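You operate a simulated robot arm through the tools that you are given. There is no shell and no other tool.

You run a simulated robot arm. Do the job below in one go: nothing can be reset, and whatever is moved stays where it is left.

JOB
Put things in order on the crate lid. At the end: the blue flame sensor from the crate lid stands where the yellow blanking plug stood; the white cartridge (marked "CHAIN") stands where the black-handled plug stood; the yellow blanking plug stands where the black cartridge (marked "GEAR") stood; the black cartridge stands where the white cartridge stood; the black-handled plug stands on top of the yellow torn tortilla; whatever was shut is shut again. Leave all else as you found it, and nothing knocked over.

The check looks at the end state, three seconds after you hand in, the way a careful person would. Anything else that was tipped, shoved, dropped, spilled or broken makes it a failure. Lids that push on must go on centred and level and be pressed home; caps that screw on are set level and turned clockwise until they are tight.

ROBOT AND FRAMES
A 6-joint arm with a two-finger parallel gripper, fixed in place. Base frame: the origin is on the floor under the middle of its stand, x ahead of it, y to its left, z up; the work surface is at about z = 720. Units: mm, degrees, N and s.
With the tool pointing down near the work surface it reaches from about 220 to 620 mm from the base axis. Its first joint turns from -66.0 to 66.0 degrees. Payload 2.7 kg.
The TCP is the grasp point between the finger pads, 23 mm short of the fingertips. In the tool frame z runs along the fingers and y along their closing line. The gripper opens to 94 mm. The fingers are 38 mm wide and 10 mm thick; the gripper's body (54 by 96 mm) begins 39 mm behind the TCP.
Orientation is told as [roll, pitch, yaw] about the base's x, y, z axes, in that order, counted from this pose: with the fingers straight down and closing along the base's y, the tool's x points along the base's -x, its y along +y and its z along -z.

CONTROLS
- The arm moves only by the tool step_arm. Its argument "series" is a list of rows, each an object of numbers (a shift or turn left out is 0, a gripper value left out holds the last): "ax", "ay", "az": the turn, a rotation vector about the tool's x, y, z in units of 8 degrees (1.0 is 8 degrees); "x", "y", "z": the shift along the tool's x, y, z in units of 50 mm (1.0 is 50 mm); "gripper": the gripper command, from -1 (shut) to 1 (fully open), values between in proportion. In form: [{"ax": .., "ay": .., "az": .., "x": .., "y": .., "z": .., "gripper": ..}, ...]. A call has 1 to 20 rows; each row shifts and turns the commanded pose from where the row before left it, along the tool's axes as they then stand. A call with a number of a shift or a turn outside -1 to 1 is refused whole. Rows are played at 5 a second. More than 50 mm and 8.6 degrees between two rows, or a gripper value outside its range, and nothing of the call is played. A pose out of reach is approached as far as the arm can. The call stops where the force on the tool passes 40 N (or 10 N more than at its start, if that is more) or the arm is blocked; 0.2 s more then pass. The fingers move at their own pace (about 45 mm/s each) and stop on an object; they squeeze with about 37 N. The grip force told is the motor's: it shows also when the fingers shut on nothing. Time passes only in rows, and 0.2 s behind the last, so rows that do not move let the fingers close. It gives the time, the measured TCP pose, the force on the tool (base axes), the opening and the grip force at its end, in the units of the frame above (readings bear some noise), with the torque about the TCP (base axes, N m) and any sound that the robot's microphone picked up.
- Cameras (640 x 400 px; columns grow to the right, rows downward): "scene" is fixed at [64.7, -428.6, 1400.7]; the picture's right is [0.86, -0.51, 0.00], its down [-0.32, -0.54, -0.78] and it looks along [0.40, 0.67, -0.63] (base axes); focal length 341 px, centre (320, 200). "wrist" rides on the gripper at [86, 16, -74] in the tool frame; the picture's right is [-0.18, 0.98, 0.00], its down [-0.58, -0.11, -0.81] and it looks along [-0.79, -0.15, 0.59] (tool axes); focal length 243 px, centre (320, 200). There is no depth. A picture from a camera that has moved, and an enlarged one, comes with that camera's place and axes in the base frame and with its lens.
- snapshot(camera): a new picture of that camera. It takes no simulated time.
- close_up(camera, box): a new picture of the part [left, top, right, bottom] of that camera's present view, enlarged. It takes no simulated time.
- hand_in(): hands the job in; it is judged then, once.

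Places have to be worked out from the pictures, the camera data and where the tool is seen. Open the gripper and draw the arm clear of the work before you hand the job in, unless the task says otherwise.

The tools are called as a command line: name --argument value ..., lists and objects as JSON in quotes. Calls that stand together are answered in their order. step_arm: Moves the arm, as the interface text tells. Its arguments: {"type":"object","properties":{"series":{"type":"array","items":{"type":"object","properties":{"ax":{"type":"number"},"ay":{"type":"number"},"az":{"type":"number"},"x":{"type":"number"},"y":{"type":"number"},"z":{"type":"number"},"gripper":{"type":"number"}}}}},"required":["series"]} The other tools are called the same way: snapshot (camera) takes a picture; close_up (camera, box) takes an enlarged picture of a part of a camera's view; hand_in () hands the job in.

At the start:

```text
time_s: 0.0
ee_pos: [466.7, 105.7, 1002.8]
tool_rot: [0.0, 0.0, -0.1]
contact_force: [-0.1, -0.1, 0.3]
moment: [0.01, 0.02, 0.01]
opening: 94.1
finger_force: 0.1
```

scene: 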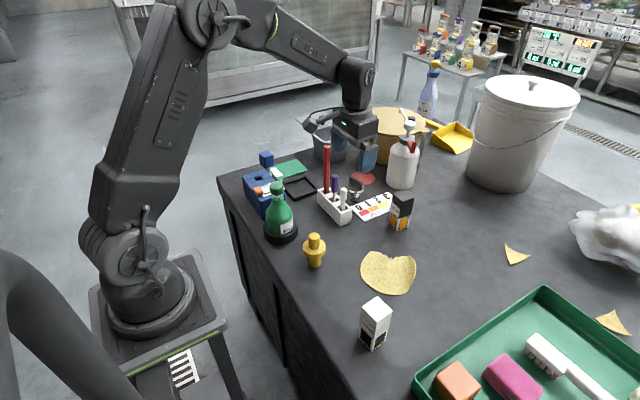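
wrist: 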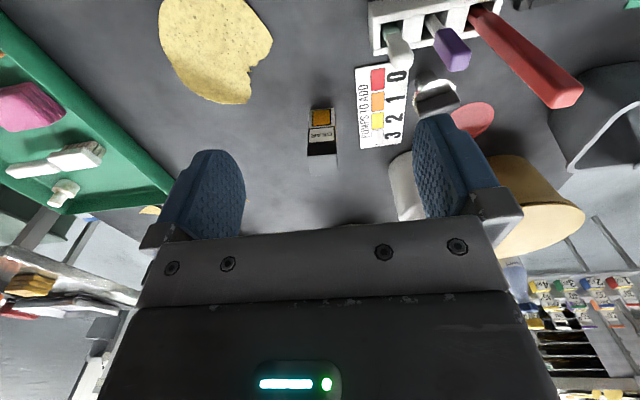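

I start by looking closely at the scene to identify the items before moving anything.

close_up --camera "scene" --box '[210, 120, 450, 270]'

close_up --camera "scene" --box '[330, 240, 640, 400]'

close_up --camera "wrist" --box '[140, 0, 640, 250]'

```text
2.67 times, centred on (330, 195) of scene
camera zoom: at [64.7, -428.6, 1400.7], right [0.86, -0.51, 0.0], down [-0.32, -0.54, -0.78], along [0.4, 0.67, -0.63], focal length 910 px, centre (293, 213)
```

zoom: 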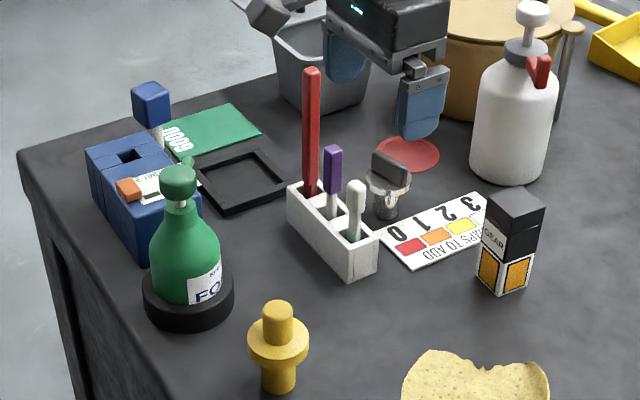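

```text
2.06 times, centred on (485, 320) of scene
camera zoom: at [64.7, -428.6, 1400.7], right [0.86, -0.51, 0.0], down [-0.32, -0.54, -0.78], along [0.4, 0.67, -0.63], focal length 704 px, centre (-21, -48)
```

zoom: 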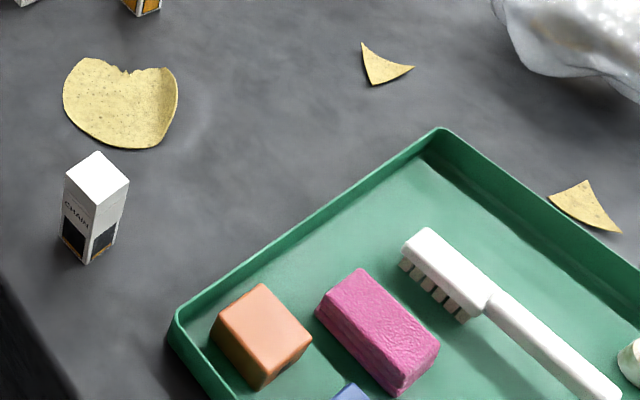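

```text
1.28 times, centred on (390, 125) of wrist
camera zoom: at [380.8, 121.1, 1077.2], right [0.18, 0.98, 0.0], down [0.58, -0.11, 0.81], along [0.79, -0.15, -0.59], focal length 311 px, centre (230, 296)
```

zoom: 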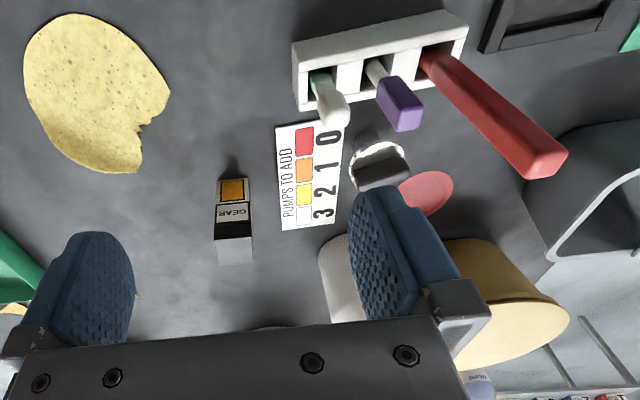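

Next I take tighter close-ups of the left cluster (blue items, black-handled plug) to identify the flame sensor.

close_up --camera "scene" --box '[230, 140, 330, 250]'

close_up --camera "scene" --box '[310, 140, 430, 240]'

close_up --camera "scene" --box '[280, 220, 430, 360]'

close_up --camera "scene" --box '[420, 300, 640, 400]'

close_up --camera "wrist" --box '[0, 0, 200, 220]'

```text
3.64 times, centred on (280, 195) of scene
camera zoom: at [64.7, -428.6, 1400.7], right [0.86, -0.51, 0.0], down [-0.32, -0.54, -0.78], along [0.4, 0.67, -0.63], focal length 1240 px, centre (466, 218)
```

zoom: 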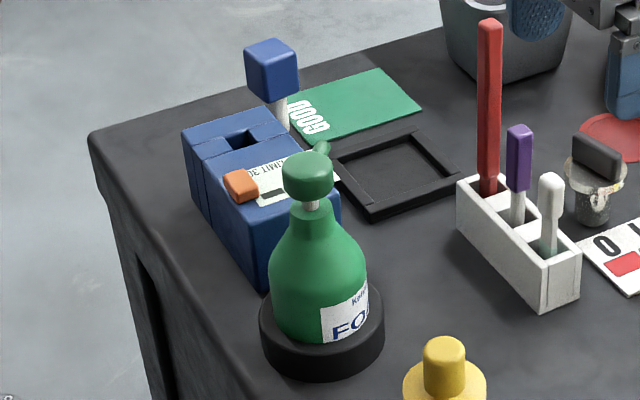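

```text
4.00 times, centred on (370, 190) of scene
camera zoom: at [64.7, -428.6, 1400.7], right [0.86, -0.51, 0.0], down [-0.32, -0.54, -0.78], along [0.4, 0.67, -0.63], focal length 1364 px, centre (120, 240)
```

zoom: 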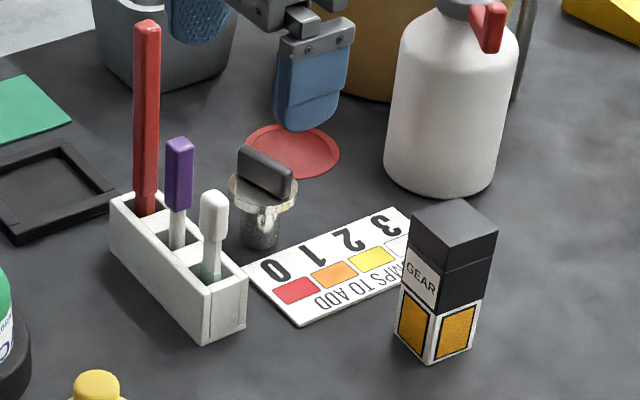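

```text
2.86 times, centred on (355, 290) of scene
camera zoom: at [64.7, -428.6, 1400.7], right [0.86, -0.51, 0.0], down [-0.32, -0.54, -0.78], along [0.4, 0.67, -0.63], focal length 974 px, centre (220, -57)
```

zoom: 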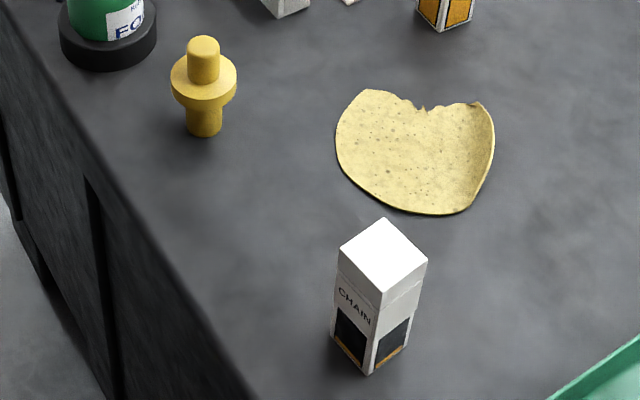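

```text
2.91 times, centred on (530, 350) of scene
camera zoom: at [64.7, -428.6, 1400.7], right [0.86, -0.51, 0.0], down [-0.32, -0.54, -0.78], along [0.4, 0.67, -0.63], focal length 992 px, centre (-291, -236)
```

zoom: 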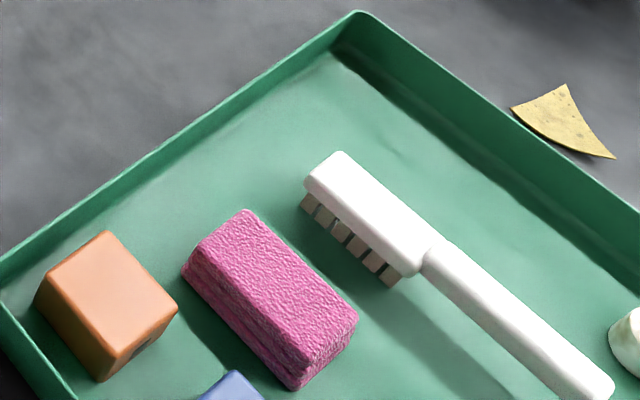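

```text
1.82 times, centred on (100, 110) of wrist
camera zoom: at [380.8, 121.1, 1077.2], right [0.18, 0.98, 0.0], down [0.58, -0.11, 0.81], along [0.79, -0.15, -0.59], focal length 441 px, centre (720, 364)
```

zoom: 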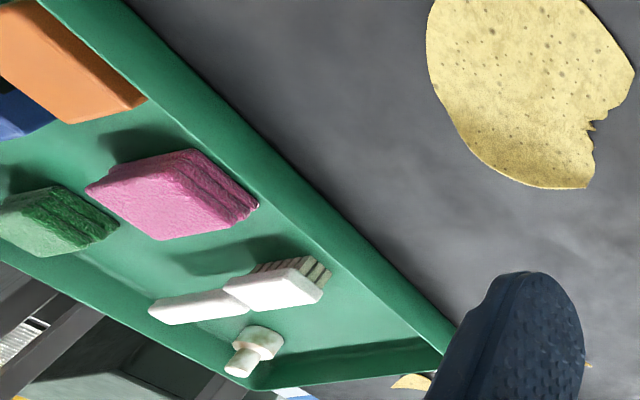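

The scene camera gives rough bases: yellow plug (349,76), white cartridge (353,-160), black cartridge (~628,80), black-handled plug (~595,246), blue-headed item (~415,507). I'll retreat and swing the wrist camera to the left to see the blue items more clearly.

step_arm --series '[{"x": 0.7, "y": 0.35, "gripper": 1}, {"x": 0.7, "y": 0.35}, {"x": 0.7, "y": 0.35}, {"x": 0.7, "y": 0.35}, {"x": 0.7, "y": 0.35}, {"x": 0.7, "y": 0.35}, {"az": -0.9}, {"az": -0.9}, {"az": -0.9}, {"az": -0.9}, {"az": -0.9}, {"az": -0.9}, {"az": -0.9}]'

snapshot --camera "wrist"

snapshot --camera "scene"

```text
time_s: 2.8
ee_pos: [256.9, 210.1, 1002.6]
tool_rot: [0.0, 0.0, 50.6]
contact_force: [0.7, 0.8, 1.1]
moment: [0.02, 0.0, 0.02]
opening: 94.2
finger_force: 0.0
```

```text
taken
camera wrist: at [189.8, 153.3, 1077.2], right [-0.64, 0.77, 0.0], down [0.45, 0.38, 0.81], along [0.62, 0.52, -0.59], focal length 243 px, centre (320, 200)
```

wrist: 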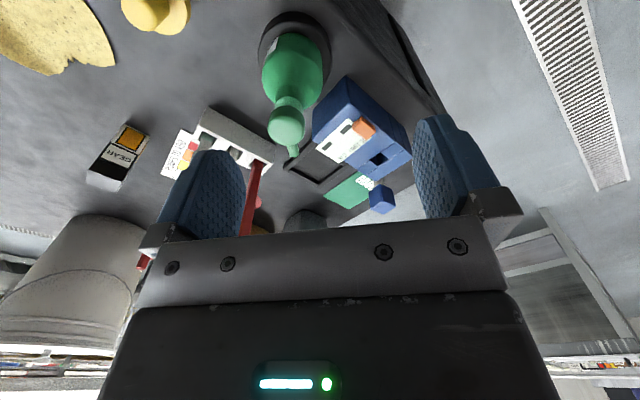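

```text
taken
```

scene: 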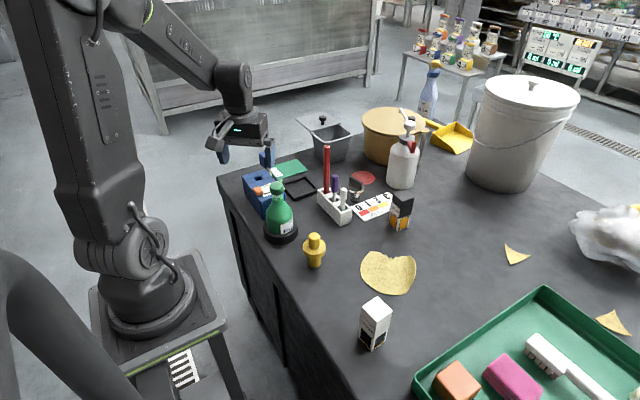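

The blue-headed item stands behind the blue box; let me enlarge this view to see its shape and how it stands.

close_up --camera "wrist" --box '[240, 60, 440, 240]'

close_up --camera "wrist" --box '[330, 140, 430, 230]'

close_up --camera "scene" --box '[240, 100, 460, 230]'

close_up --camera "wrist" --box '[60, 90, 280, 240]'

```text
2.22 times, centred on (340, 150) of wrist
camera zoom: at [189.8, 153.3, 1077.2], right [-0.64, 0.77, 0.0], down [0.45, 0.38, 0.81], along [0.62, 0.52, -0.59], focal length 539 px, centre (276, 311)
```

zoom: 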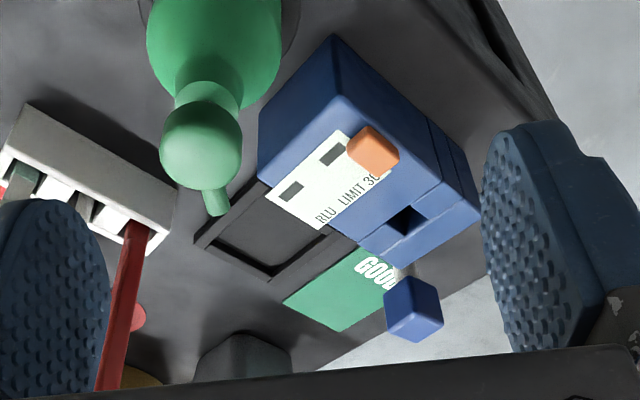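

```text
4.44 times, centred on (380, 185) of wrist
camera zoom: at [189.8, 153.3, 1077.2], right [-0.64, 0.77, 0.0], down [0.45, 0.38, 0.81], along [0.62, 0.52, -0.59], focal length 1078 px, centre (53, 267)
```

zoom: 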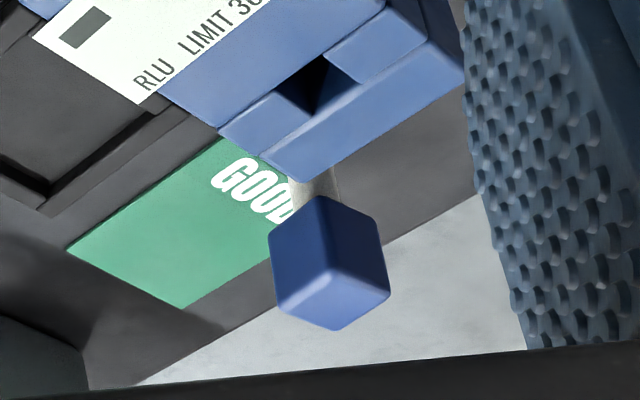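

```text
2.91 times, centred on (350, 165) of scene
camera zoom: at [64.7, -428.6, 1400.7], right [0.86, -0.51, 0.0], down [-0.32, -0.54, -0.78], along [0.4, 0.67, -0.63], focal length 992 px, centre (233, 302)
```

zoom: 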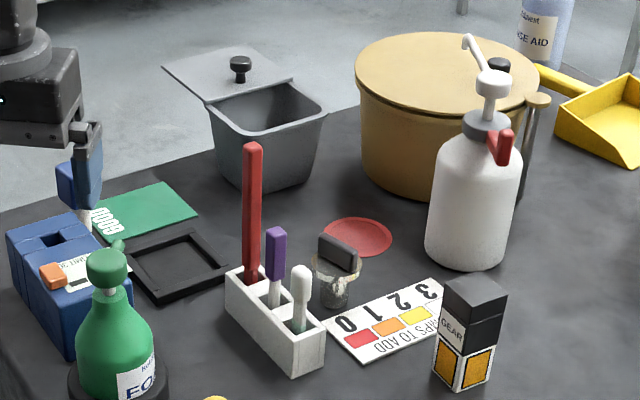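

```text
2.67 times, centred on (170, 165) of wrist
camera zoom: at [189.8, 153.3, 1077.2], right [-0.64, 0.77, 0.0], down [0.45, 0.38, 0.81], along [0.62, 0.52, -0.59], focal length 647 px, centre (720, 293)
```

zoom: 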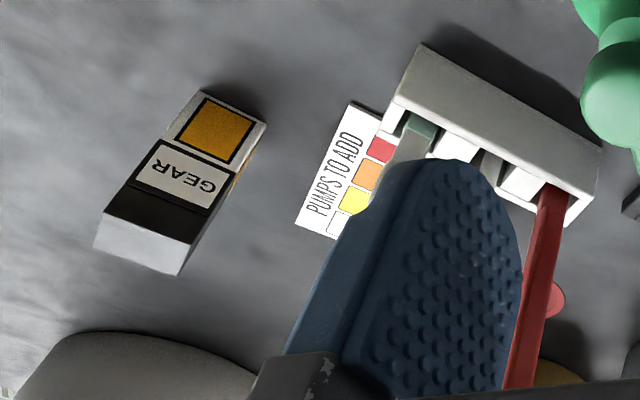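

The blue head on a white stem triangulates to about (408,497), head centre z≈793, standing free behind the luminometer. Now I check the tray side for any look-alike and view the right part of the lid.

step_arm --series '[{"az": 0.904}, {"az": 0.904}, {"az": 0.904}, {"az": 0.904}, {"az": 0.904}, {"az": 0.904}, {"az": 0.904}, {"y": -0.9}, {"y": -0.9}, {"y": -0.9}, {"y": -0.9}, {"y": -0.9}, {"y": -0.9}, {"y": -0.9}, {"az": 0.9}, {"az": 0.9}, {"az": 0.9}, {"az": 0.9}, {"az": 0.9}]'

snapshot --camera "wrist"

snapshot --camera "scene"

```text
time_s: 6.8
ee_pos: [255.7, -105.0, 1001.3]
tool_rot: [0.1, 0.1, -36.3]
contact_force: [0.5, 0.0, -0.5]
moment: [0.02, -0.02, -0.01]
opening: 94.0
finger_force: 0.1
```

```text
taken
camera wrist: at [195.9, -40.8, 1077.0], right [0.73, 0.68, 0.0], down [0.4, -0.43, 0.81], along [0.55, -0.59, -0.59], focal length 243 px, centre (320, 200)
```

wrist: 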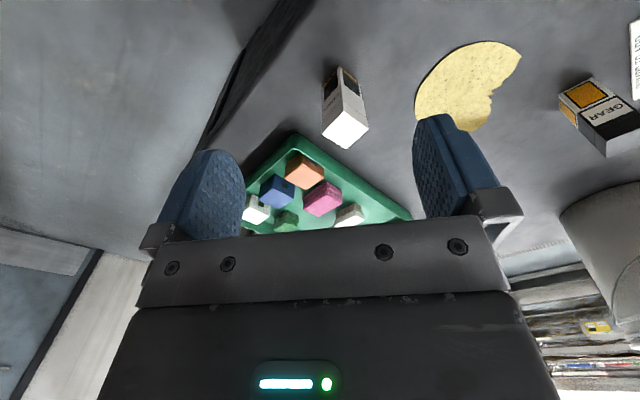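

```text
taken
```

scene: 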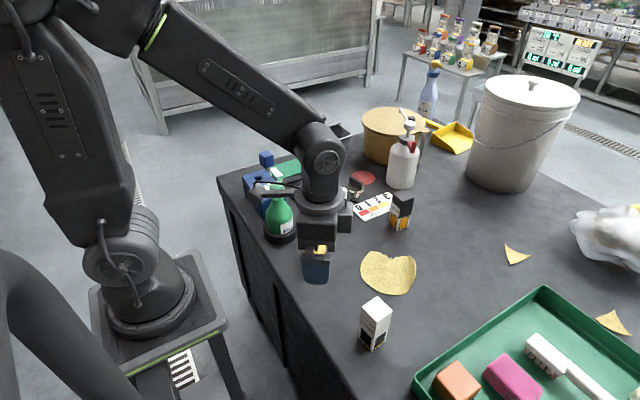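

close_up --camera "wrist" --box '[230, 50, 420, 240]'

close_up --camera "wrist" --box '[400, 30, 640, 180]'

```text
2.11 times, centred on (325, 145) of wrist
camera zoom: at [195.9, -40.8, 1077.0], right [0.73, 0.68, 0.0], down [0.4, -0.43, 0.81], along [0.55, -0.59, -0.59], focal length 511 px, centre (310, 316)
```

zoom: 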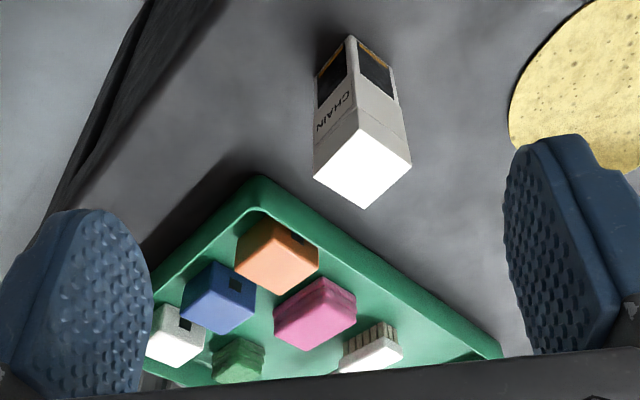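

```text
2.67 times, centred on (520, 105) of wrist
camera zoom: at [195.9, -40.8, 1077.0], right [0.73, 0.68, 0.0], down [0.4, -0.43, 0.81], along [0.55, -0.59, -0.59], focal length 647 px, centre (-213, 453)
```

zoom: 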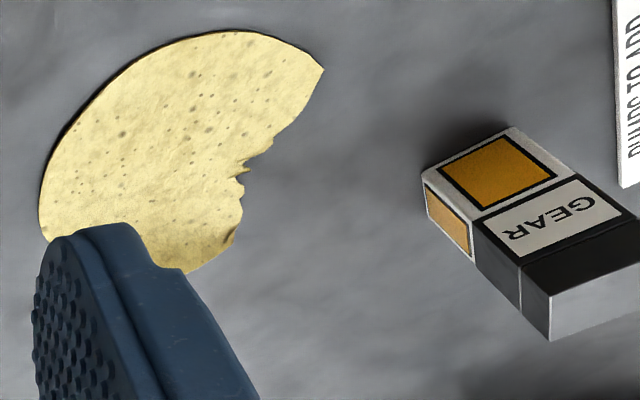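

The tray holds coloured cubes (orange, blue, white) with a small dark notch. I need a steeper view into the tray to judge whether one is a flame sensor too, so I move over and tilt the camera down.

step_arm --series '[{"x": -0.808, "y": -0.126}, {"x": -0.808, "y": -0.126}, {"x": -0.808, "y": -0.126}, {"x": -0.808, "y": -0.126}, {"x": -0.808, "y": -0.126}, {"ay": 1}, {"ay": 1}, {"ay": 1}, {"ay": 1}]'

snapshot --camera "wrist"

```text
time_s: 8.8
ee_pos: [399.7, -250.1, 1001.0]
tool_rot: [0.1, 32.1, -36.2]
contact_force: [-0.2, 0.5, -0.1]
moment: [0.01, -0.01, -0.01]
opening: 94.1
finger_force: 0.1
```

```text
taken
camera wrist: at [382.7, -217.0, 1111.8], right [0.71, 0.7, -0.1], down [0.68, -0.63, 0.37], along [0.2, -0.33, -0.92], focal length 243 px, centre (320, 200)
```

wrist: 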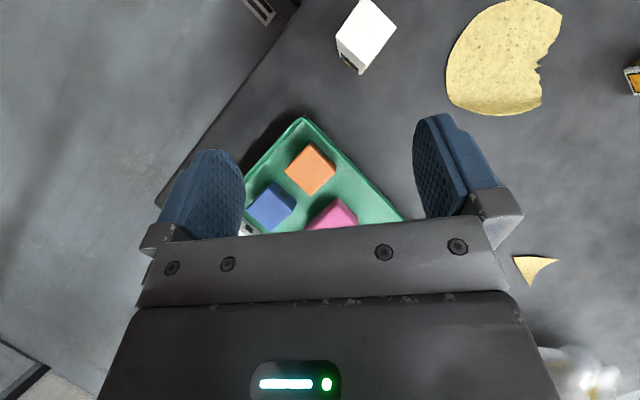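

close_up --camera "wrist" --box '[230, 110, 420, 240]'

close_up --camera "wrist" --box '[320, 0, 640, 130]'

```text
3.08 times, centred on (325, 175) of wrist
camera zoom: at [382.7, -217.0, 1111.8], right [0.71, 0.7, -0.1], down [0.68, -0.63, 0.37], along [0.2, -0.33, -0.92], focal length 746 px, centre (305, 277)
```

zoom: 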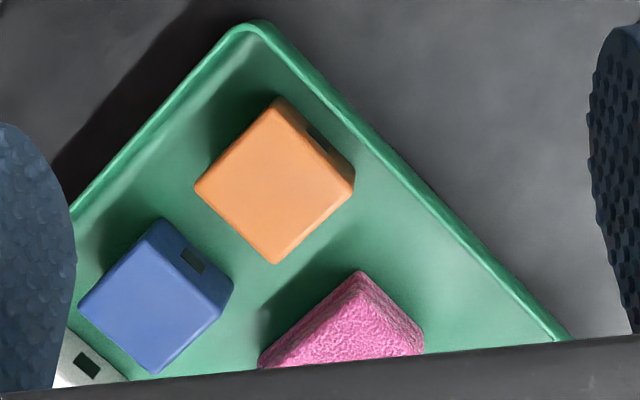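

```text
2.00 times, centred on (480, 65) of wrist
camera zoom: at [382.7, -217.0, 1111.8], right [0.71, 0.7, -0.1], down [0.68, -0.63, 0.37], along [0.2, -0.33, -0.92], focal length 485 px, centre (0, 470)
```

zoom: 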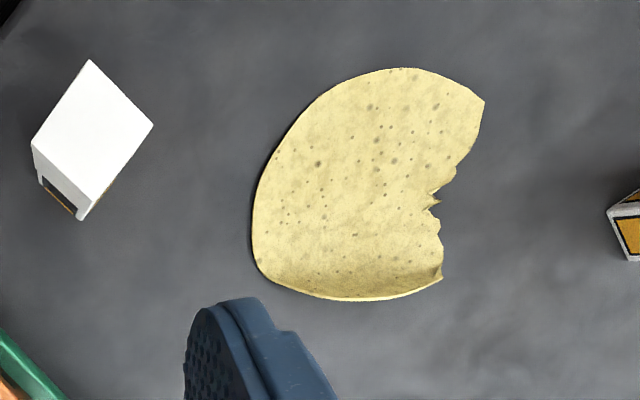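

The tray cubes are plain 48 mm blocks; the maintenance-type item standing on the lid itself is the blue head on a white stem. I go back left for a close look at it, and at the same time see how the reach behaves.

step_arm --series '[{"ay": -1}, {"ay": -1}, {"ay": -1}, {"ay": -1}, {"az": -0.905}, {"az": -0.905}, {"az": -0.905}, {"az": -0.905}, {"az": -0.905}, {"y": 0.98}, {"y": 0.98}, {"y": 0.98}, {"y": 0.98}, {"y": 0.98}, {"y": 0.98}, {"y": 0.98}, {"y": 0.98}, {"y": 0.98}, {"y": 0.98}, {"y": 0.98}]'

step_arm --series '[{"x": 0.42, "y": 0.5}, {"x": 0.42, "y": 0.5}, {"x": 0.42, "y": 0.5}, {"x": 0.42, "y": 0.5}, {"az": -0.9}, {"az": -0.9}, {"az": -0.9}, {"az": -0.9}, {"az": -0.9}, {"az": -0.9}, {"az": -0.9}, {"z": 0.8}, {"z": 0.8}]'

snapshot --camera "wrist"

snapshot --camera "scene"

```text
time_s: 13.0
ee_pos: [400.7, 288.7, 1001.9]
tool_rot: [0.0, 0.0, -0.1]
contact_force: [-0.3, 1.1, -1.1]
moment: [0.0, 0.03, 0.03]
opening: 94.1
finger_force: 0.1
```

```text
time_s: 15.8
ee_pos: [316.0, 391.0, 921.8]
tool_rot: [0.0, 0.0, 50.5]
contact_force: [0.9, 0.0, -0.7]
moment: [0.01, -0.04, -0.03]
opening: 94.1
finger_force: 0.0
```

```text
taken
camera wrist: at [248.5, 333.2, 997.3], right [-0.64, 0.77, 0.0], down [0.45, 0.38, 0.81], along [0.62, 0.52, -0.59], focal length 243 px, centre (320, 200)
```

wrist: 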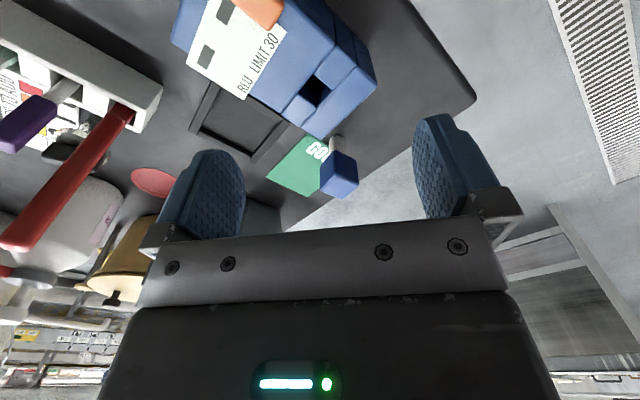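

```text
taken
```

scene: 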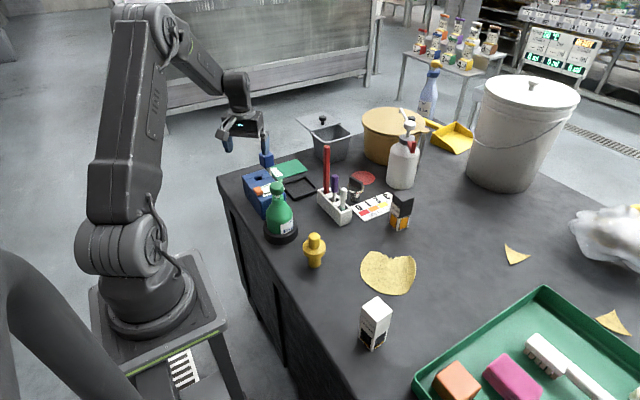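

close_up --camera "wrist" --box '[250, 60, 410, 210]'

close_up --camera "wrist" --box '[0, 0, 200, 220]'

close_up --camera "scene" --box '[220, 130, 340, 240]'

```text
2.67 times, centred on (330, 135) of wrist
camera zoom: at [248.5, 333.2, 997.3], right [-0.64, 0.77, 0.0], down [0.45, 0.38, 0.81], along [0.62, 0.52, -0.59], focal length 647 px, centre (293, 373)
```

zoom: 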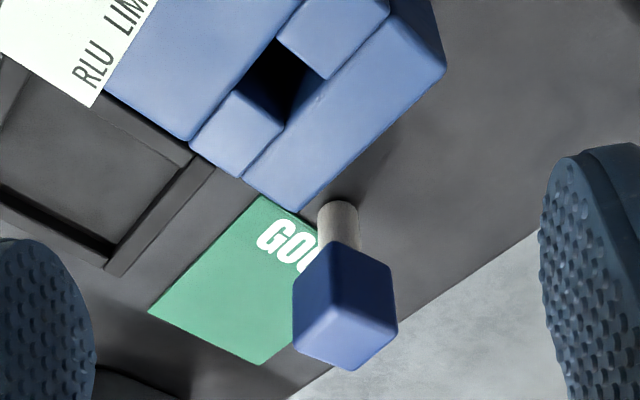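

```text
1.82 times, centred on (100, 110) of wrist
camera zoom: at [248.5, 333.2, 997.3], right [-0.64, 0.77, 0.0], down [0.45, 0.38, 0.81], along [0.62, 0.52, -0.59], focal length 441 px, centre (720, 364)
```

zoom: 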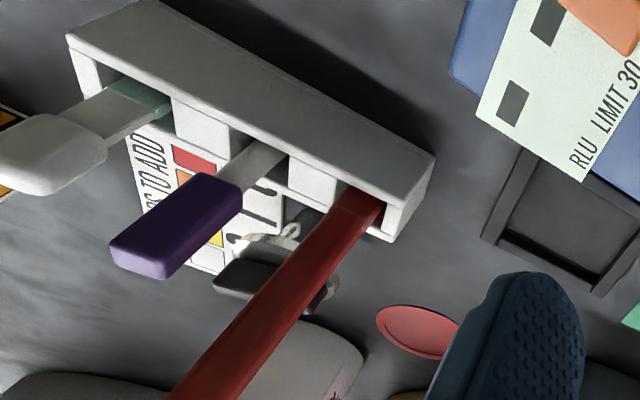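

```text
3.64 times, centred on (280, 185) of scene
camera zoom: at [64.7, -428.6, 1400.7], right [0.86, -0.51, 0.0], down [-0.32, -0.54, -0.78], along [0.4, 0.67, -0.63], focal length 1240 px, centre (466, 254)
```

zoom: 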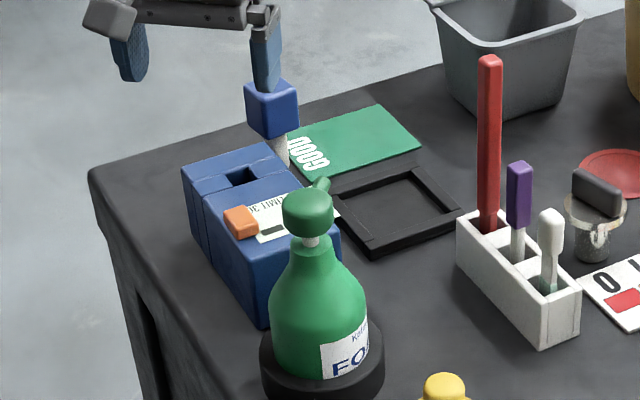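

The item is a blue square head (~35 mm, centre z≈791) on a round white stem, base at (407,498); it's the flame sensor on the lid. I test the reach above it at z≈922 now, since it's ~643 mm from the axis.

step_arm --series '[{"x": -0.7}, {"x": -0.7}, {"x": -0.7}, {"x": -0.72}, {}]'

snapshot --camera "scene"

snapshot --camera "wrist"

```text
time_s: 17.0
ee_pos: [406.5, 498.1, 923.0]
tool_rot: [0.0, 0.0, 50.5]
contact_force: [1.0, 0.3, 0.2]
moment: [0.01, -0.02, -0.01]
opening: 94.1
finger_force: 0.0
```

```text
taken
```

scene: 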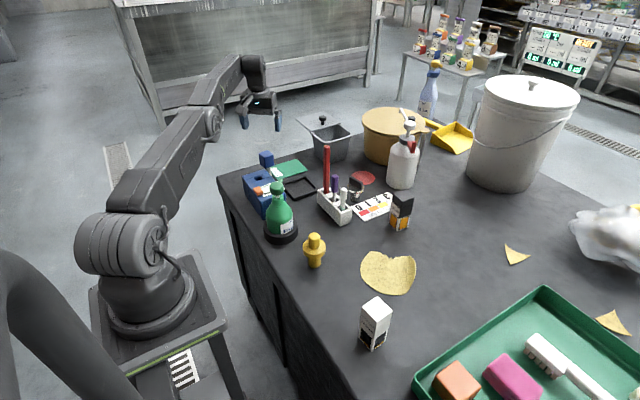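

```text
taken
camera wrist: at [338.6, 441.3, 997.0], right [-0.64, 0.77, 0.0], down [0.46, 0.38, 0.81], along [0.62, 0.52, -0.59], focal length 243 px, centre (320, 200)
```

wrist: 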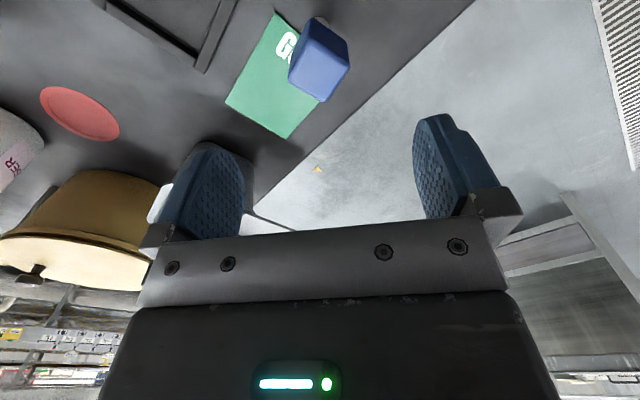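

Reach at z=923 is fine over the sensor. I take a close-up for its exact position and facing.

close_up --camera "wrist" --box '[220, 0, 420, 140]'

```text
2.86 times, centred on (320, 70) of wrist
camera zoom: at [338.6, 441.3, 997.0], right [-0.64, 0.77, 0.0], down [0.46, 0.38, 0.81], along [0.62, 0.52, -0.59], focal length 693 px, centre (320, 571)
```

zoom: 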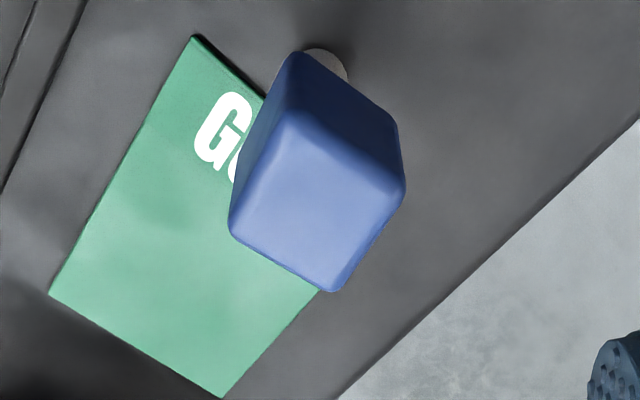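

The sensor head measures ~34 mm square, centred ~(410,499), faces turned ~+8.5°. Now I go up and over to view the black-handled plug closely (keeping above the red stick, whose top is ~z 921).

step_arm --series '[{"z": -0.9}, {"z": -0.9}, {"x": 0.5195, "y": -0.6985}, {"x": 0.5195, "y": -0.6985}, {"x": 0.5195, "y": -0.6985}, {"x": 0.5195, "y": -0.6985}, {"x": 0.5195, "y": -0.6985}, {"x": 0.5195, "y": -0.6985}, {"x": 0.5195, "y": -0.6985}, {"x": 0.5195, "y": -0.6985}, {"az": 0.69}, {"az": 0.69}, {"az": 0.69}, {"z": 0.5}, {"z": 0.5}]'

snapshot --camera "wrist"

```text
time_s: 20.2
ee_pos: [480.6, 150.0, 958.2]
tool_rot: [0.0, 0.0, 33.8]
contact_force: [-0.1, 0.5, 0.8]
moment: [-0.02, 0.0, 0.01]
opening: 93.7
finger_force: 0.0
out of reach, approached as far as the arm can: row 1, 2, 3
```

```text
taken
camera wrist: at [399.9, 114.2, 1034.2], right [-0.39, 0.92, 0.0], down [0.54, 0.23, 0.81], along [0.74, 0.32, -0.59], focal length 243 px, centre (320, 200)
```

wrist: 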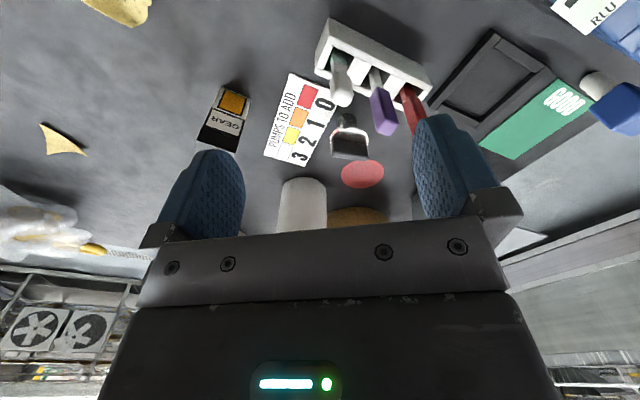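

close_up --camera "wrist" --box '[290, 70, 410, 180]'

close_up --camera "wrist" --box '[180, 70, 280, 160]'

close_up --camera "wrist" --box '[290, 0, 440, 180]'

```text
3.64 times, centred on (350, 125) of wrist
camera zoom: at [399.9, 114.2, 1034.2], right [-0.39, 0.92, 0.0], down [0.54, 0.23, 0.81], along [0.74, 0.32, -0.59], focal length 882 px, centre (211, 473)
```

zoom: 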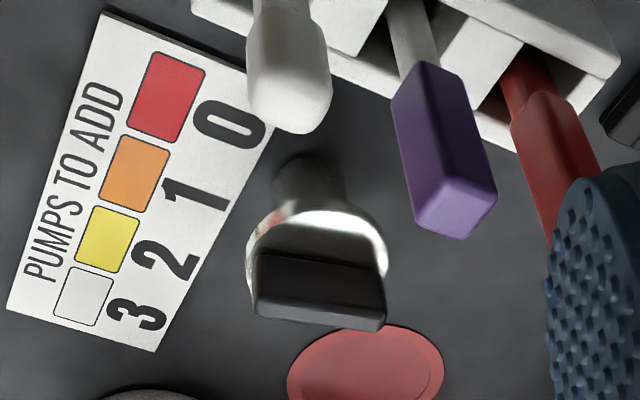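

```text
4.44 times, centred on (230, 115) of wrist
camera zoom: at [399.9, 114.2, 1034.2], right [-0.39, 0.92, 0.0], down [0.54, 0.23, 0.81], along [0.74, 0.32, -0.59], focal length 1078 px, centre (720, 578)
```

zoom: 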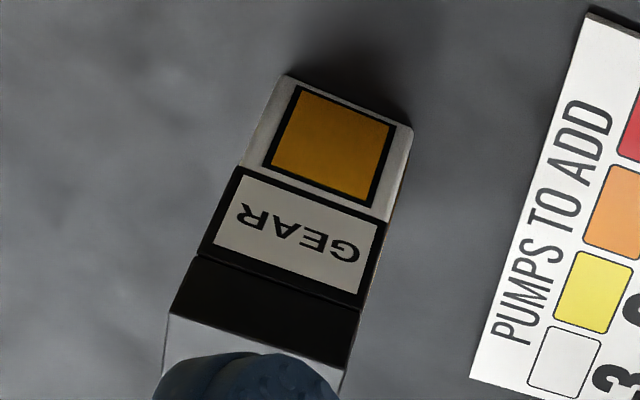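

```text
2.22 times, centred on (365, 90) of wrist
camera zoom: at [399.9, 114.2, 1034.2], right [-0.39, 0.92, 0.0], down [0.54, 0.23, 0.81], along [0.74, 0.32, -0.59], focal length 539 px, centre (220, 444)
```

zoom: 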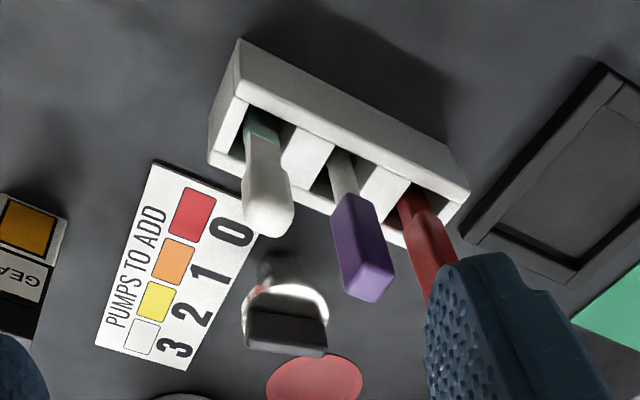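

The plug stands at ~(588,240): a stem, a shiny flange (~z 768) and a black bar handle (top ~z 792) whose long axis lies at azimuth ~101.5°. I turn the gripper to close across the handle, narrow the opening, and stop above it for a check.

step_arm --series '[{"az": -0.94, "gripper": 0.3}, {"az": -0.94}, {"az": -0.94}, {"az": -0.94}, {"az": -0.94}, {"az": -0.94}, {"az": -0.94}, {"az": -0.94}, {"az": -0.94}, {"x": -0.445, "y": -0.825}, {"x": -0.445, "y": -0.825}, {"x": -0.445, "y": -0.825}, {"z": 0.8}, {}]'

snapshot --camera "wrist"

snapshot --camera "scene"

```text
time_s: 23.2
ee_pos: [587.6, 238.4, 919.7]
tool_rot: [0.1, 0.1, 101.5]
contact_force: [-0.4, 0.0, 0.2]
moment: [0.0, -0.04, 0.01]
opening: 61.2
finger_force: 0.0
```

```text
taken
camera wrist: at [590.1, 150.5, 994.4], right [-1.0, -0.02, 0.0], down [-0.01, 0.59, 0.81], along [-0.01, 0.81, -0.59], focal length 243 px, centre (320, 200)
```

wrist: 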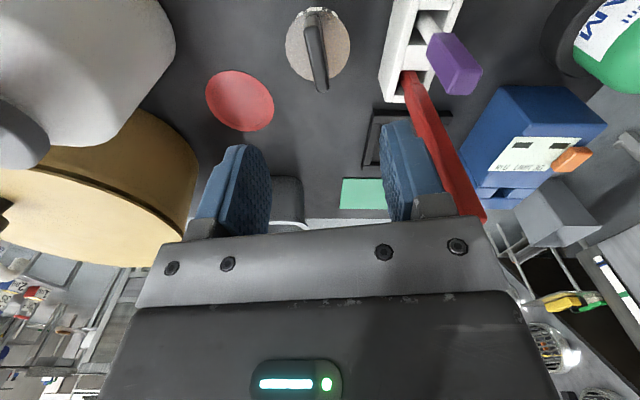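

```text
taken
```

scene: 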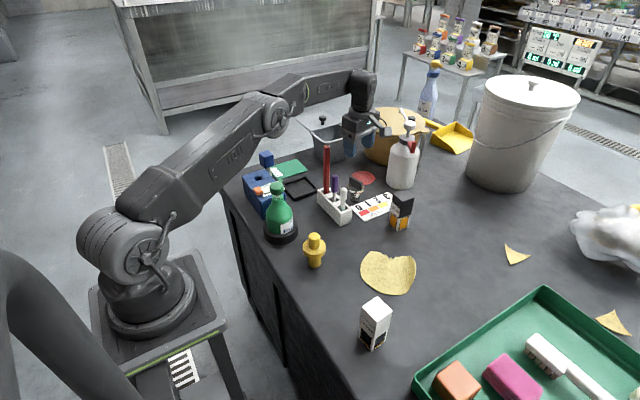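

close_up --camera "wrist" --box '[260, 0, 400, 110]'

close_up --camera "wrist" --box '[180, 0, 500, 230]'

```text
3.64 times, centred on (330, 55) of wrist
camera zoom: at [590.1, 150.5, 994.4], right [-1.0, -0.02, 0.0], down [-0.01, 0.59, 0.81], along [-0.01, 0.81, -0.59], focal length 882 px, centre (284, 727)
```

zoom: 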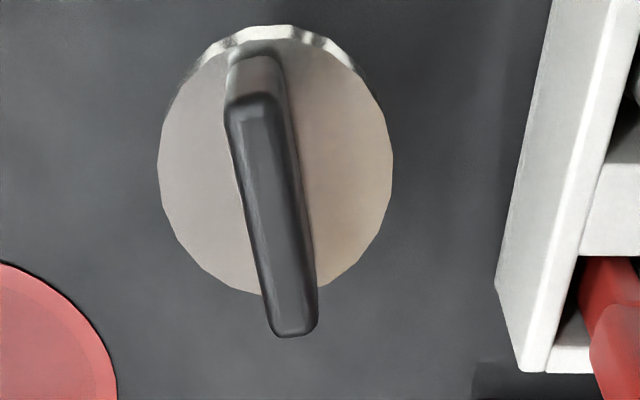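

```text
1.74 times, centred on (340, 115) of wrist
camera zoom: at [590.1, 150.5, 994.4], right [-1.0, -0.02, 0.0], down [-0.01, 0.59, 0.81], along [-0.01, 0.81, -0.59], focal length 422 px, centre (285, 348)
```

zoom: 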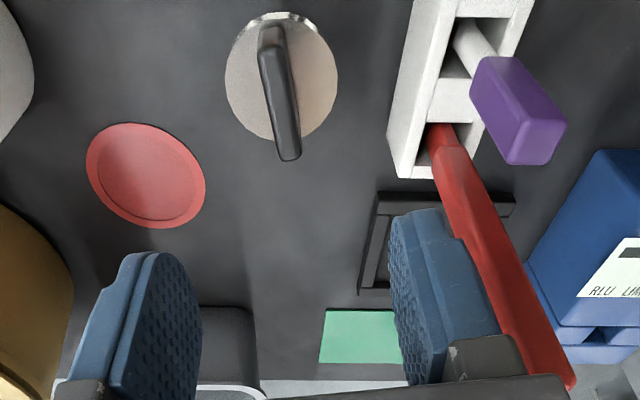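

Close view puts the plug axis at (590.7,239.5) with handle axis at azimuth ~103°, handle ~10 mm thick. I correct by 3 mm and 1.4° and descend around the handle, stopping just above the flange.

step_arm --series '[{"x": -0.01, "y": -0.065, "az": -0.175}, {"z": 0.8}, {"z": 0.8}, {"z": 0.7}, {}]'

snapshot --camera "wrist"

close_up --camera "scene" --box '[300, 130, 420, 230]'

```text
time_s: 24.4
ee_pos: [591.3, 238.5, 804.2]
tool_rot: [0.1, -0.1, 102.9]
contact_force: [-0.3, 0.3, -0.5]
moment: [-0.01, 0.01, 0.01]
opening: 61.2
finger_force: 0.2
```

```text
taken
camera wrist: at [595.5, 151.0, 878.8], right [-1.0, -0.04, 0.0], down [-0.02, 0.59, 0.81], along [-0.03, 0.81, -0.59], focal length 243 px, centre (320, 200)
```

wrist: 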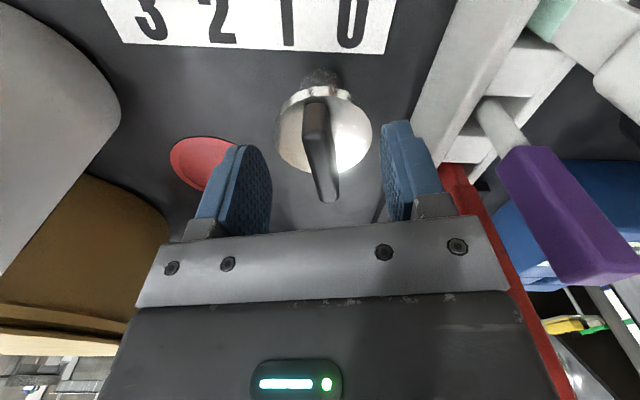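

```text
4.00 times, centred on (360, 180) of scene
camera zoom: at [64.7, -428.6, 1400.7], right [0.86, -0.51, 0.0], down [-0.32, -0.54, -0.78], along [0.4, 0.67, -0.63], focal length 1364 px, centre (160, 280)
```

zoom: 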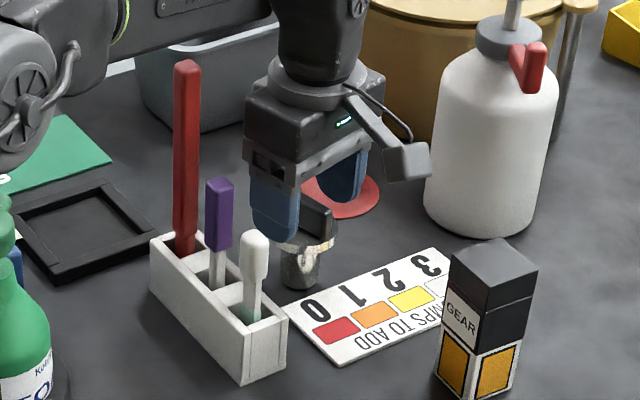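

Fingers straddle the handle well with no contact. I go down 7 mm more and close.

step_arm --series '[{"z": 0.07}, {"z": 0.07}, {"gripper": -1}, {}, {}, {}, {}]'

snapshot --camera "wrist"

```text
time_s: 26.0
ee_pos: [591.0, 240.8, 798.5]
tool_rot: [0.0, -0.1, 102.9]
contact_force: [1.1, 0.0, 0.2]
moment: [-0.01, -0.01, 0.01]
opening: 11.4
finger_force: 36.9
```

```text
taken
camera wrist: at [595.6, 151.6, 872.0], right [-1.0, -0.04, 0.0], down [-0.02, 0.59, 0.81], along [-0.03, 0.81, -0.59], focal length 243 px, centre (320, 200)
```

wrist: 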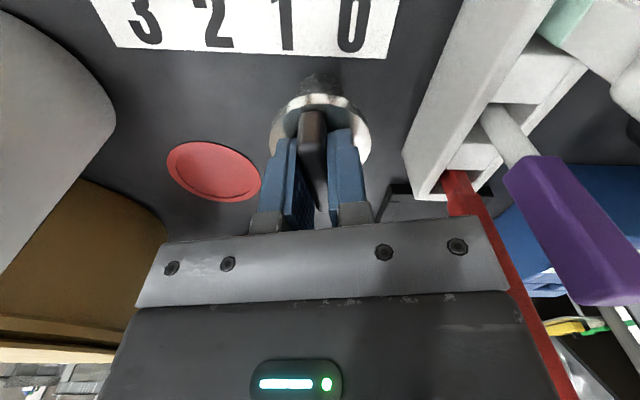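

The handle is held (opening 11.4 mm). I lift the plug and carry it over to above the torn tortilla (centre about (488,-43)).

step_arm --series '[{"z": -0.3}, {"z": -0.7}, {"z": -0.7}, {"z": -0.7}, {"x": 0.727, "y": 0.474}, {"x": 0.727, "y": 0.474}, {"x": 0.727, "y": 0.474}, {"x": 0.727, "y": 0.474}, {"x": 0.727, "y": 0.474}, {"x": 0.727, "y": 0.474}, {"x": 0.727, "y": 0.474}, {}]'

snapshot --camera "wrist"

snapshot --camera "scene"

```text
time_s: 28.6
ee_pos: [485.8, -45.3, 918.0]
tool_rot: [0.0, -0.1, 103.0]
contact_force: [0.5, 0.8, -1.4]
moment: [0.0, 0.02, 0.01]
opening: 11.5
finger_force: 37.8
```

```text
taken
camera wrist: at [490.3, -134.6, 992.7], right [-1.0, -0.04, 0.0], down [-0.02, 0.59, 0.81], along [-0.03, 0.81, -0.59], focal length 243 px, centre (320, 200)
```

wrist: 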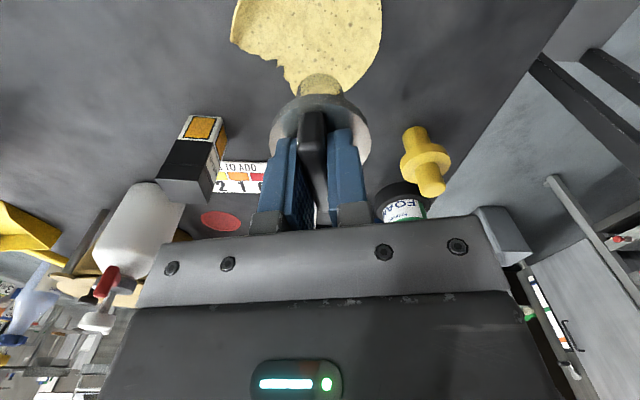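

```text
taken
```

scene: 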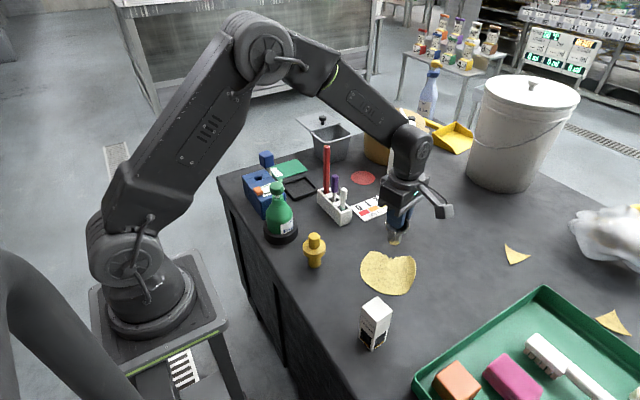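

The plug hangs straight and is above the middle of the remaining tortilla. I check the tortilla's flatness and the plug with close-ups before lowering.

close_up --camera "scene" --box '[340, 200, 460, 310]'

close_up --camera "wrist" --box '[210, 0, 430, 140]'

```text
3.64 times, centred on (400, 255) of scene
camera zoom: at [64.7, -428.6, 1400.7], right [0.86, -0.51, 0.0], down [-0.32, -0.54, -0.78], along [0.4, 0.67, -0.63], focal length 1240 px, centre (29, 0)
```

zoom: 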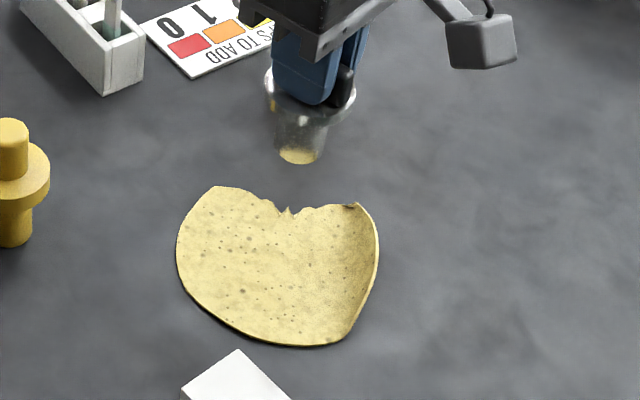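

```text
2.86 times, centred on (320, 70) of wrist
camera zoom: at [490.3, -134.6, 992.7], right [-1.0, -0.04, 0.0], down [-0.02, 0.59, 0.81], along [-0.03, 0.81, -0.59], focal length 693 px, centre (320, 571)
```

zoom: 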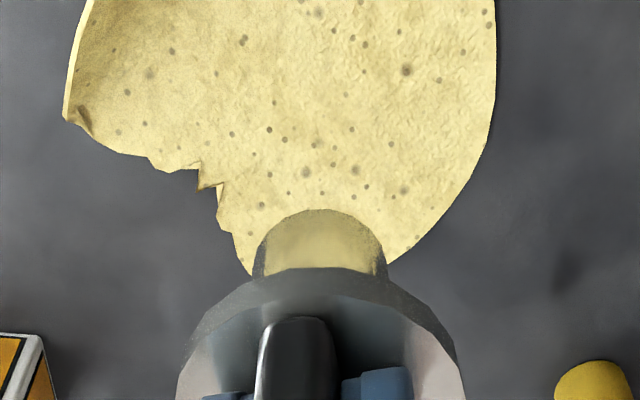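

The tortilla lies flat on its left/middle part and curls only at the far +x rim, so the present spot (486,-45) is good. I lower to just above it.

step_arm --series '[{"z": 0.75}, {"z": 0.75}, {"z": 0.7}, {}]'

step_arm --series '[{"z": 0.04}, {"z": 0.02}, {}]'

close_up --camera "scene" --box '[340, 200, 460, 310]'

snapshot --camera "wrist"

```text
time_s: 29.6
ee_pos: [487.9, -45.1, 806.2]
tool_rot: [0.0, 0.0, 102.9]
contact_force: [-1.1, -0.4, -1.2]
moment: [0.01, 0.02, 0.0]
opening: 11.3
finger_force: 37.1
```

```text
time_s: 30.4
ee_pos: [488.2, -44.3, 804.9]
tool_rot: [0.0, 0.0, 102.8]
contact_force: [0.1, 0.1, -0.9]
moment: [-0.02, 0.0, -0.02]
opening: 11.7
finger_force: 36.9
```

```text
3.64 times, centred on (400, 255) of scene
camera zoom: at [64.7, -428.6, 1400.7], right [0.86, -0.51, 0.0], down [-0.32, -0.54, -0.78], along [0.4, 0.67, -0.63], focal length 1240 px, centre (29, 0)
```

zoom: 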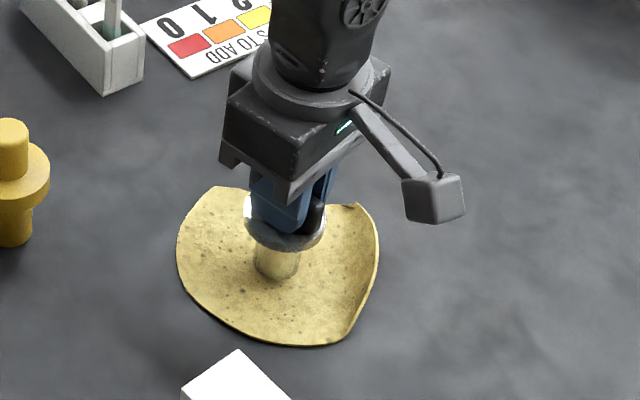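

```text
taken
camera wrist: at [491.2, -133.5, 878.8], right [-1.0, -0.04, 0.0], down [-0.02, 0.59, 0.81], along [-0.03, 0.81, -0.59], focal length 243 px, centre (320, 200)
```

wrist: 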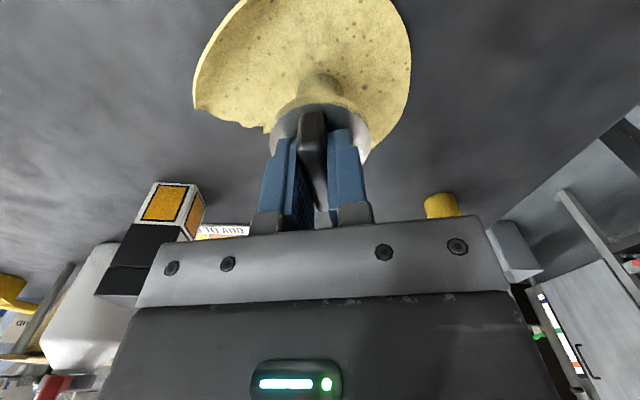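

Almost down; no contact yet at TCP z≈805. I continue in ~1 mm steps watching for contact.

step_arm --series '[{"z": 0.02}, {"z": 0.02}, {}]'

step_arm --series '[{"z": 0.02}, {}]'

step_arm --series '[{"z": 0.02}, {}]'

```text
time_s: 31.2
ee_pos: [486.6, -45.4, 802.1]
tool_rot: [0.1, 0.0, 102.9]
contact_force: [0.7, 0.3, -2.0]
moment: [0.01, 0.02, 0.01]
opening: 11.2
finger_force: 36.6
```

```text
time_s: 31.8
ee_pos: [486.7, -45.5, 801.0]
tool_rot: [0.0, 0.1, 102.9]
contact_force: [-1.0, 0.1, -0.6]
moment: [0.03, -0.01, 0.02]
opening: 11.4
finger_force: 36.5
```

```text
time_s: 32.4
ee_pos: [488.1, -46.1, 800.7]
tool_rot: [0.0, -0.1, 102.9]
contact_force: [-0.4, 0.4, -1.6]
moment: [0.0, 0.0, 0.0]
opening: 11.4
finger_force: 37.1
```

step_arm --series '[{"z": 0.02}, {}]'

step_arm --series '[{"z": 0.016}, {}]'

```text
time_s: 33.0
ee_pos: [488.3, -46.6, 800.7]
tool_rot: [-0.1, 0.0, 102.9]
contact_force: [-1.6, 0.3, 5.3]
moment: [0.03, 0.15, 0.0]
opening: 11.3
finger_force: 36.9
```

```text
time_s: 33.6
ee_pos: [488.0, -45.3, 800.8]
tool_rot: [-0.1, 0.0, 102.9]
contact_force: [-1.6, 0.3, 13.7]
moment: [0.04, 0.16, -0.01]
opening: 11.6
finger_force: 36.8
```

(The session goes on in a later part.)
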